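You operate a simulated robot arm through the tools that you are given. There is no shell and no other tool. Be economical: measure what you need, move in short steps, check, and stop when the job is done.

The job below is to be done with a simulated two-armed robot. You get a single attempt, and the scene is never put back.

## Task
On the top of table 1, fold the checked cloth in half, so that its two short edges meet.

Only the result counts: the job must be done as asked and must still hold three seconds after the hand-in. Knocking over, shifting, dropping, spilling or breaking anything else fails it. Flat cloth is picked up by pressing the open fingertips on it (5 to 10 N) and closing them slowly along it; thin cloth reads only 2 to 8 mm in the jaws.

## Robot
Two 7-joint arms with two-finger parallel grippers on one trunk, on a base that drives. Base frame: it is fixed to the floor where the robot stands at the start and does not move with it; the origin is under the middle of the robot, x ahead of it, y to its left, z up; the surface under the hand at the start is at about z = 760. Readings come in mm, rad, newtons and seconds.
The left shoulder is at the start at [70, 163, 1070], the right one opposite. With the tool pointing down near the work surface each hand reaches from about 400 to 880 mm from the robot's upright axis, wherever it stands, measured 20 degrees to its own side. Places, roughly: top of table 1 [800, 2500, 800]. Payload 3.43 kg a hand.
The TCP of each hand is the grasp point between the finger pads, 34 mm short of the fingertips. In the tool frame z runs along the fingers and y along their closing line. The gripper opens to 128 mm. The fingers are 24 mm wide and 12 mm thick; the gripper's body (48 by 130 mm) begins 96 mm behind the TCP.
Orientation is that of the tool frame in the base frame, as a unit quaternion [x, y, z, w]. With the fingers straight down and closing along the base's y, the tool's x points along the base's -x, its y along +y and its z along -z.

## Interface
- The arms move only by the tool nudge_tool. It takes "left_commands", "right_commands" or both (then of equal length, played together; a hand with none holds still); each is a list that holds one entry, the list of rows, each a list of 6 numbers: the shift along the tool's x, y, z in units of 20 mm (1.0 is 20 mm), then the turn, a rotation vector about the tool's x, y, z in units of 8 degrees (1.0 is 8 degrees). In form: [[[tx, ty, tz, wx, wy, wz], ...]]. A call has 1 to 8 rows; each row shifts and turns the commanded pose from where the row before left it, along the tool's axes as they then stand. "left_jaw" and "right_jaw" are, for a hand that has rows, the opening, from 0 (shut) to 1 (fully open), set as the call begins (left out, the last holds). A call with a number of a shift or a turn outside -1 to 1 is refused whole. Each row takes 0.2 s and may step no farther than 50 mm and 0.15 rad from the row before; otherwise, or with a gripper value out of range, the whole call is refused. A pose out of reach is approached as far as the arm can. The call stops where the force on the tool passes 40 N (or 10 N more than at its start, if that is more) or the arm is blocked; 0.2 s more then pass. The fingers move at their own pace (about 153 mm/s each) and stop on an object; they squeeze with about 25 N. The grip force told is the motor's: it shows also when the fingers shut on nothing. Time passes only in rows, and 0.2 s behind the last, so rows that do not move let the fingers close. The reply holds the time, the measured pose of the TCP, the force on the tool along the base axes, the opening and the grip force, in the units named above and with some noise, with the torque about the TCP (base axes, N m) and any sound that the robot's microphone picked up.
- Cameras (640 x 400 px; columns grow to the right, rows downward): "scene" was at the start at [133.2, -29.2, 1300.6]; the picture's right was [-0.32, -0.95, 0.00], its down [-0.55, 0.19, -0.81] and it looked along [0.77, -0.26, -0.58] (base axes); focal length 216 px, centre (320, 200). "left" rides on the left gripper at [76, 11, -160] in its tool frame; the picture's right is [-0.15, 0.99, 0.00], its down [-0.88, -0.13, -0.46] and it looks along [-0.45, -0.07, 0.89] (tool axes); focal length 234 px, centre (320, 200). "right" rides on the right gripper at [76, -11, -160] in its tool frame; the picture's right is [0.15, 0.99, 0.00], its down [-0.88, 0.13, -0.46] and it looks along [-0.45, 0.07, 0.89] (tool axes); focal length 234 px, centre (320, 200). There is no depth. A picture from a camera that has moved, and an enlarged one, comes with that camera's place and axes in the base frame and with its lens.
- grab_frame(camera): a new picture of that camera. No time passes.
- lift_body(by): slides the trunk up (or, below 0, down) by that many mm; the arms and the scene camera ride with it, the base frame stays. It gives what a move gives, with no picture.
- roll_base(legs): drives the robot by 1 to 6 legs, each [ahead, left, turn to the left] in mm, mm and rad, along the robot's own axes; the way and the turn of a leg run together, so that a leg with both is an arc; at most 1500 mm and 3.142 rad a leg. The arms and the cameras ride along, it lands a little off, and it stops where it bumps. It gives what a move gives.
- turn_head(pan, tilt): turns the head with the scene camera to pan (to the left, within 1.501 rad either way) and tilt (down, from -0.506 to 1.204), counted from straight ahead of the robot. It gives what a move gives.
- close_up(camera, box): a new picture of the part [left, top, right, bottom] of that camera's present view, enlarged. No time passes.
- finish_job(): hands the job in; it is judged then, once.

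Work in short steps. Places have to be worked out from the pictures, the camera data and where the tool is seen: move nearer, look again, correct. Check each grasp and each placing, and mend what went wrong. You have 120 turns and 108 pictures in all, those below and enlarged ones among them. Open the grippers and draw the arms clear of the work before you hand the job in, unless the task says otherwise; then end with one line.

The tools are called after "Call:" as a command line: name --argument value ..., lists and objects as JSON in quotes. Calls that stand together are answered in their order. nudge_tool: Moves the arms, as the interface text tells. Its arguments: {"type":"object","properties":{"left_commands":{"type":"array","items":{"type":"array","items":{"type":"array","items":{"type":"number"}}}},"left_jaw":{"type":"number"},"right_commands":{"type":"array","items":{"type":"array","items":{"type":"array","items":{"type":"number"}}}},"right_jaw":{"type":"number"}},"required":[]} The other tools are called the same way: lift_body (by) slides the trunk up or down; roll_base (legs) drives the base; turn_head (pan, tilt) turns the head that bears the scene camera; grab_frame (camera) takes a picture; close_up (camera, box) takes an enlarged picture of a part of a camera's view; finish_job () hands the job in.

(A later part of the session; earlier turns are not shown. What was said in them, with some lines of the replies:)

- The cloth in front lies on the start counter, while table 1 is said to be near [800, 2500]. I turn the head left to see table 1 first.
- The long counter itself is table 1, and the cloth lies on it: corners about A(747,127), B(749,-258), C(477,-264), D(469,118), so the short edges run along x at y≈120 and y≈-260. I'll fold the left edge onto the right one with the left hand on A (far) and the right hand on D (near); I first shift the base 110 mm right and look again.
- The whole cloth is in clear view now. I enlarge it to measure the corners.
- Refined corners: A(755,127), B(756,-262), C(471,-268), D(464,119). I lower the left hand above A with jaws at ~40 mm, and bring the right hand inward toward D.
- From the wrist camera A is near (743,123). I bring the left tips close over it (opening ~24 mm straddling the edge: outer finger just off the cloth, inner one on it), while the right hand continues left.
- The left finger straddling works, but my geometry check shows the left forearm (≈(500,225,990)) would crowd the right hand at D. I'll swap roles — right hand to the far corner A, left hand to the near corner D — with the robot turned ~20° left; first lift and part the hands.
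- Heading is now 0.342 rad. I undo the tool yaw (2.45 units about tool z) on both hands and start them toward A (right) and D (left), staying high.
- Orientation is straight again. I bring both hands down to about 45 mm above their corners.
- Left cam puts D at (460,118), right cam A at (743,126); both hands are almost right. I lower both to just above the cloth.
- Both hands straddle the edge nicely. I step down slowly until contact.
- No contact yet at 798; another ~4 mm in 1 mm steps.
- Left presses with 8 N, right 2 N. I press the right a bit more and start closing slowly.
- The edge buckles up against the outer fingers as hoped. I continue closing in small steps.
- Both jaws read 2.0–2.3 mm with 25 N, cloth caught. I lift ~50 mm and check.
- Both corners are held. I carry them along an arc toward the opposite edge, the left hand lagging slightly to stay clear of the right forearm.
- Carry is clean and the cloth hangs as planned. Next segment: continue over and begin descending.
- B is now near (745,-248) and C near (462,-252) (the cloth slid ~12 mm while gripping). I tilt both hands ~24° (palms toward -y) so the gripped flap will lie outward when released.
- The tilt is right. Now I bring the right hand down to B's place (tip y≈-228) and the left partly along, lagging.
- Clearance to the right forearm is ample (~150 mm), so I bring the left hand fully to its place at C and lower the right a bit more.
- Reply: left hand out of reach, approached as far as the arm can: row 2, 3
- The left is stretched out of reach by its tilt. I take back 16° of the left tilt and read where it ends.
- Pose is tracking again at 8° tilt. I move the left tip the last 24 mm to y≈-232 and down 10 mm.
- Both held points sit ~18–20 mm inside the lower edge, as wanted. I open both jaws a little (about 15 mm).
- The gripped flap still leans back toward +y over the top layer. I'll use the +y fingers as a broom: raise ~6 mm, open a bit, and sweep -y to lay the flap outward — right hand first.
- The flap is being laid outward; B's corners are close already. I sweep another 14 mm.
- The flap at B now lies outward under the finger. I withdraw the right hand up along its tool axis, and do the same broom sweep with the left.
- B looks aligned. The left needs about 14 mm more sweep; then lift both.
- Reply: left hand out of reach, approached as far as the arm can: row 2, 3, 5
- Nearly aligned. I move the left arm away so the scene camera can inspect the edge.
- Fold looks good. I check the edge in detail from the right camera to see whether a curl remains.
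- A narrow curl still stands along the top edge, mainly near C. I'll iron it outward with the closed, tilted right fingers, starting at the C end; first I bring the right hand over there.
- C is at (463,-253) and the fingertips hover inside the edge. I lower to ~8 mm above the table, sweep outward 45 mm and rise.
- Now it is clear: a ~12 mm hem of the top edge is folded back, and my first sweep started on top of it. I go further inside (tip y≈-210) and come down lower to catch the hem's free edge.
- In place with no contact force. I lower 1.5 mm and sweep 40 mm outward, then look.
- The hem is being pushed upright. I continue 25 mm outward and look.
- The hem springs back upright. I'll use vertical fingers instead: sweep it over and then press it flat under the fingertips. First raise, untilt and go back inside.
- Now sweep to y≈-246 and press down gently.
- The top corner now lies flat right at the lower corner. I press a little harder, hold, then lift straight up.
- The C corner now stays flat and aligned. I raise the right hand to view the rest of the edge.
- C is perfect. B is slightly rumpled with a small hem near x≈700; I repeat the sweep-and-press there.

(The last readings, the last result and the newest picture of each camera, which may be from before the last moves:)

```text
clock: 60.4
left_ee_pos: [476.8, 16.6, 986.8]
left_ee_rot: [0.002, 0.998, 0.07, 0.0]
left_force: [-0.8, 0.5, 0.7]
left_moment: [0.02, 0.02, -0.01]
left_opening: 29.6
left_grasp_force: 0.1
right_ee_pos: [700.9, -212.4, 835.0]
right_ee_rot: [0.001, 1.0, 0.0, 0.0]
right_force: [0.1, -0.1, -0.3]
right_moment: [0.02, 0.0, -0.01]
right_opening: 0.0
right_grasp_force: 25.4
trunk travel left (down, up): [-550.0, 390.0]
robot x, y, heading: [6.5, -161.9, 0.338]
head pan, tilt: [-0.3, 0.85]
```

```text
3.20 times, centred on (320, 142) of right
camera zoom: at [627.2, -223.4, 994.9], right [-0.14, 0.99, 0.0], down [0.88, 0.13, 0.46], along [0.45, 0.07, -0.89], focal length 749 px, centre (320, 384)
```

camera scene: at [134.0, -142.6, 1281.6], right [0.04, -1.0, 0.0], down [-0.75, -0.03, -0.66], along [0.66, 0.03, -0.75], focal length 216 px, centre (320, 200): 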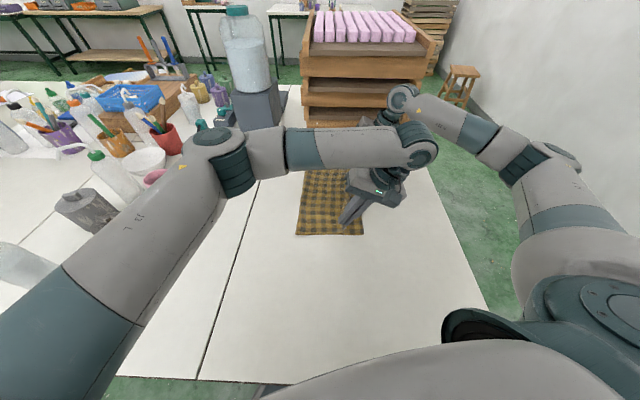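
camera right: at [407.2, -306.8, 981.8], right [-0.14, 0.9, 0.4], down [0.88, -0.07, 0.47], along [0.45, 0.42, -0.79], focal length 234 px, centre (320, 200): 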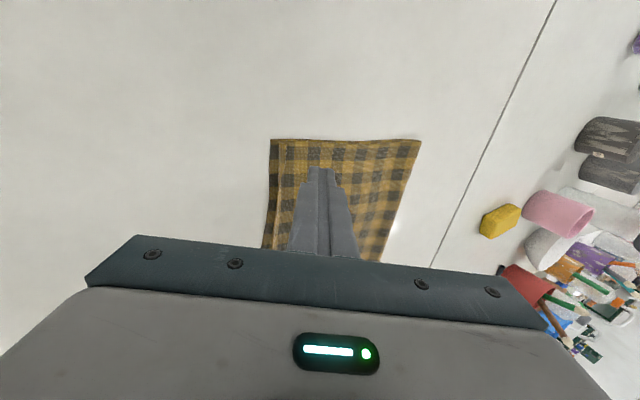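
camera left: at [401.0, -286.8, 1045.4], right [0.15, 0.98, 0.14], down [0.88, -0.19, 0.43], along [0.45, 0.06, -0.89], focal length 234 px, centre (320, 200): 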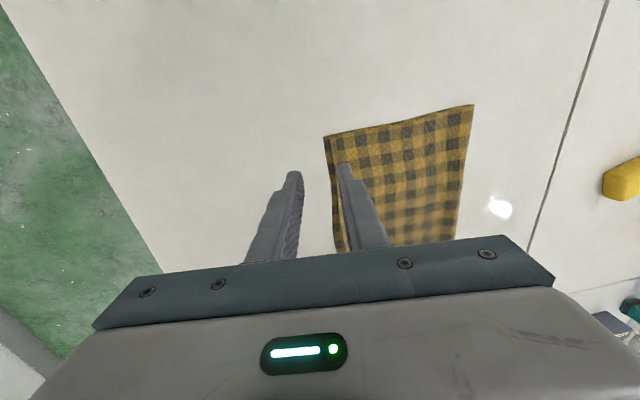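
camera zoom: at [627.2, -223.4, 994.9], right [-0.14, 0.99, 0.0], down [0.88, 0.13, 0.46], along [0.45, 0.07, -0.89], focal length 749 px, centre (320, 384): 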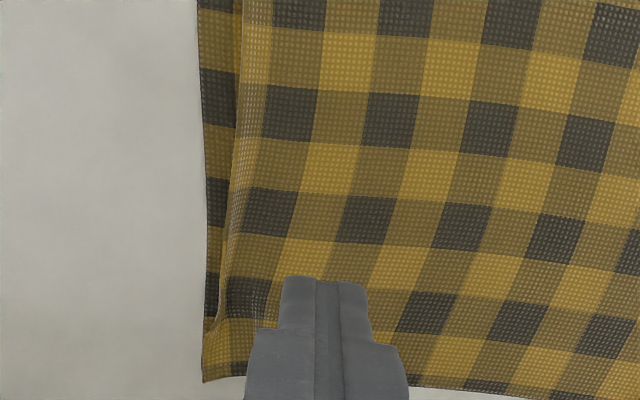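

At x≈701 the small hem is right ahead of the finger. Sweep and press here.

Call:
nudge_tool --right_commands '[[[0, 0, 0.85, 0, 0, 0], [0, 0, 0.82, 0, 0, 0], [0, -0.45, 0.03, 0, 0, 0], [0, -0.45, 0, 0, 0, 0], [0, -0.45, 0, 0, 0, 0], [0, -0.35, 0, 0, 0, 0], [0, 0, 0.1, 0, 0, 0], [0, 0, 0.1, 0, 0, 0]]]'

Call:
nudge_tool --right_commands '[[[0, 0, 0.07, 0, 0, 0], [0, 0, 0, 0, 0, 0], [0, 0, 0, 0, 0, 0], [0, 0, 0, 0, 0, 0], [0, 0, -0.3, 0, 0, 0], [0, 0, -0.8, 0, 0, 0], [0, 0.5, -0.8, 0, 0, 0]]]'

Call:
close_up --camera "right" --box '[220, 80, 420, 205]'

```text
clock: 62.2
left_ee_pos: [477.5, 16.4, 986.3]
left_ee_rot: [0.001, 0.998, 0.07, 0.0]
left_force: [-0.8, 0.1, -0.4]
left_moment: [-0.01, -0.01, 0.0]
left_opening: 29.5
left_grasp_force: 0.1
right_ee_pos: [703.5, -245.2, 796.7]
right_ee_rot: [0.0, 1.0, -0.001, 0.0]
right_force: [0.4, -1.1, 1.0]
right_moment: [0.02, 0.05, 0.0]
right_opening: 0.0
right_grasp_force: 25.3
trunk travel left (down, up): [-550.0, 390.0]
robot x, y, heading: [3.9, -160.5, 0.34]
head pan, tilt: [-0.3, 0.85]
```

```text
clock: 63.8
left_ee_pos: [477.5, 17.5, 986.9]
left_ee_rot: [0.001, 0.998, 0.07, 0.0]
left_force: [-0.2, 1.1, -0.9]
left_moment: [-0.03, 0.0, 0.02]
left_opening: 29.5
left_grasp_force: 0.0
right_ee_pos: [702.2, -235.4, 833.2]
right_ee_rot: [0.001, 1.0, 0.001, 0.0]
right_force: [-0.3, -0.2, -0.1]
right_moment: [-0.03, 0.01, 0.0]
right_opening: 0.0
right_grasp_force: 25.7
trunk travel left (down, up): [-550.0, 390.0]
robot x, y, heading: [11.1, -157.3, 0.339]
head pan, tilt: [-0.3, 0.85]
```

```text
3.20 times, centred on (320, 142) of right
camera zoom: at [628.1, -246.3, 994.1], right [-0.14, 0.99, 0.0], down [0.88, 0.13, 0.46], along [0.45, 0.07, -0.89], focal length 749 px, centre (320, 384)
```

zoom: 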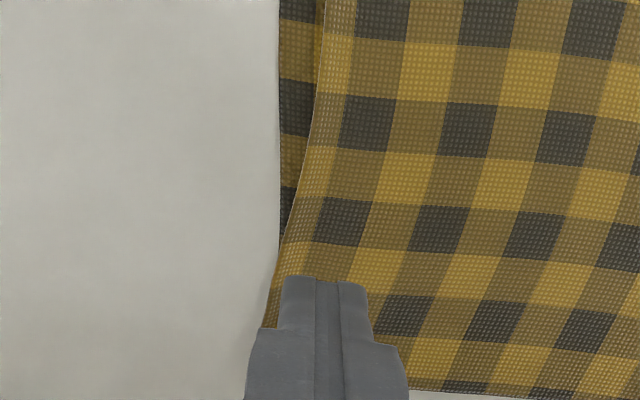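

That hem is gone too. The middle still shows ~12 mm; I repeat at x≈640.

Call:
nudge_tool --right_commands '[[[0.78, 0.29, 0, 0, 0, 0], [0.78, 0.29, 0, 0, 0, 0], [0.78, 0.29, 0, 0, 0, 0], [0.78, 0.29, 0, 0, 0, 0], [0, 0, 0.8, 0, 0, 0], [0, 0, 0.82, 0, 0, 0]]]'

Call:
nudge_tool --right_commands '[[[0, -0.45, 0, 0, 0, 0], [0, -0.45, 0, 0, 0, 0], [0, -0.45, 0, 0, 0, 0], [0, -0.35, 0, 0, 0, 0], [0, 0, 0.1, 0, 0, 0], [0, 0, 0.1, 0, 0, 0], [0, 0, 0.04, 0, 0, 0], [0, 0, 0, 0, 0, 0]]]'

Call:
close_up --camera "right" --box '[220, 80, 420, 205]'

```text
clock: 65.2
left_ee_pos: [476.6, 15.1, 986.6]
left_ee_rot: [0.001, 0.998, 0.069, 0.0]
left_force: [0.5, -0.8, -0.9]
left_moment: [0.01, 0.0, 0.01]
left_opening: 29.6
left_grasp_force: 0.0
right_ee_pos: [639.6, -211.5, 801.4]
right_ee_rot: [0.001, 1.0, -0.001, 0.0]
right_force: [0.2, -0.3, -0.4]
right_moment: [0.02, -0.01, 0.0]
right_opening: 0.0
right_grasp_force: 24.9
trunk travel left (down, up): [-550.0, 390.0]
robot x, y, heading: [7.8, -160.4, 0.342]
head pan, tilt: [-0.3, 0.85]
```

```text
clock: 67.0
left_ee_pos: [476.9, 14.9, 987.1]
left_ee_rot: [0.001, 0.998, 0.07, 0.0]
left_force: [0.4, 1.1, 0.6]
left_moment: [-0.01, -0.04, 0.0]
left_opening: 29.2
left_grasp_force: 0.0
right_ee_pos: [641.4, -247.4, 796.6]
right_ee_rot: [0.0, 1.0, 0.001, 0.002]
right_force: [-0.2, -1.1, 5.4]
right_moment: [-0.02, -0.02, 0.02]
right_opening: 0.0
right_grasp_force: 25.0
trunk travel left (down, up): [-550.0, 390.0]
robot x, y, heading: [6.8, -159.9, 0.338]
head pan, tilt: [-0.3, 0.85]
```

```text
3.20 times, centred on (320, 142) of right
camera zoom: at [566.2, -257.9, 956.4], right [-0.14, 0.99, 0.0], down [0.88, 0.13, 0.46], along [0.45, 0.07, -0.89], focal length 749 px, centre (320, 384)
```

zoom: 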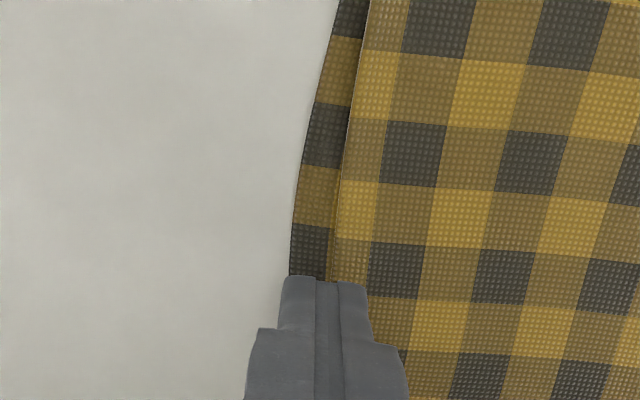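

The remaining mid gap is only the edges' natural curvature. I lift the right hand and withdraw it to the right.

Call:
nudge_tool --right_commands '[[[0, 0, -0.3, 0, 0, 0], [0, 0, -0.8, 0, 0, 0], [0, 0, -1, 0, 0, 0], [0, 0, -1, 0, 0, 0], [0, -0.8, -1, 0, 0, 0], [0, -1, -1, 0, 0, 0], [0, -1, -1, 0, 0, 0], [0, -1, 0, 0, 0, 0]]]'

Call:
nudge_tool --right_commands '[[[0, -1, 0, 0, 0, 0], [0, -1, 0, 0, 0, 0], [0, -1, 0, 0, 0, 0], [0, -1, 0, 0, 0, 0]]]' --right_jaw 0.5

Call:
close_up --camera "scene" --box '[270, 150, 390, 245]'

Call:
grab_frame --camera "scene"

```text
clock: 68.8
left_ee_pos: [477.1, 15.8, 986.5]
left_ee_rot: [0.001, 0.998, 0.07, 0.0]
left_force: [-0.1, 0.7, -0.1]
left_moment: [-0.02, -0.02, 0.03]
left_opening: 29.4
left_grasp_force: 0.1
right_ee_pos: [640.4, -324.0, 920.0]
right_ee_rot: [0.001, 1.0, 0.0, 0.0]
right_force: [0.2, 0.2, 0.0]
right_moment: [0.0, 0.0, 0.01]
right_opening: 0.0
right_grasp_force: 24.9
trunk travel left (down, up): [-550.0, 390.0]
robot x, y, heading: [10.7, -159.3, 0.337]
head pan, tilt: [-0.3, 0.85]
```

```text
clock: 69.8
left_ee_pos: [477.1, 15.9, 987.3]
left_ee_rot: [0.001, 0.998, 0.069, 0.0]
left_force: [0.2, 0.3, -0.2]
left_moment: [0.0, 0.01, 0.04]
left_opening: 29.4
left_grasp_force: 0.1
right_ee_pos: [641.4, -403.5, 918.8]
right_ee_rot: [0.0, 1.0, 0.0, 0.0]
right_force: [-0.3, 0.0, -0.8]
right_moment: [-0.02, 0.01, -0.01]
right_opening: 63.9
right_grasp_force: 0.0
trunk travel left (down, up): [-550.0, 390.0]
robot x, y, heading: [6.1, -158.7, 0.341]
head pan, tilt: [-0.3, 0.85]
```

```text
4.21 times, centred on (330, 198) of scene
camera zoom: at [133.5, -142.3, 1281.6], right [0.04, -1.0, 0.0], down [-0.75, -0.03, -0.66], along [0.66, 0.03, -0.75], focal length 908 px, centre (278, 210)
```

zoom: 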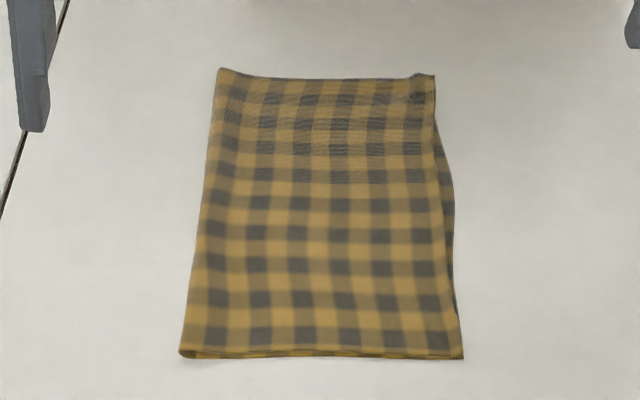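

```text
44 pictures are left
camera scene: at [133.5, -142.3, 1281.6], right [0.04, -1.0, 0.0], down [-0.75, -0.03, -0.66], along [0.66, 0.03, -0.75], focal length 216 px, centre (320, 200)
```

scene: 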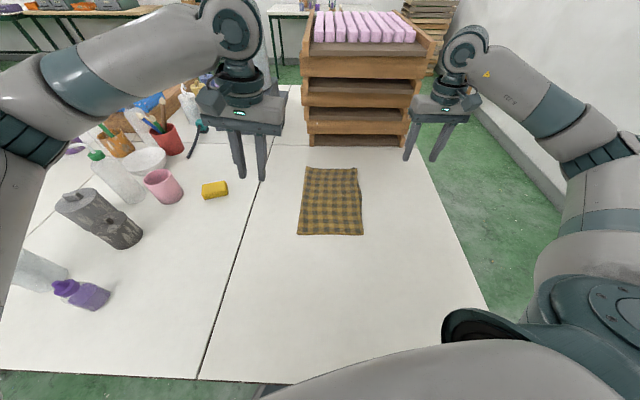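

The cloth is folded in half, its short edges and corners meet, the other items are untouched, and both hands are open and clear. I hand the job in.

Call:
finish_job

```text
The job is handed in.
```

The checked cloth on table 1 is folded in half with its two short edges meeting: the corners line up, about 12 mm of the lower layer shows mid-edge because the edges curve, and nothing else was moved.
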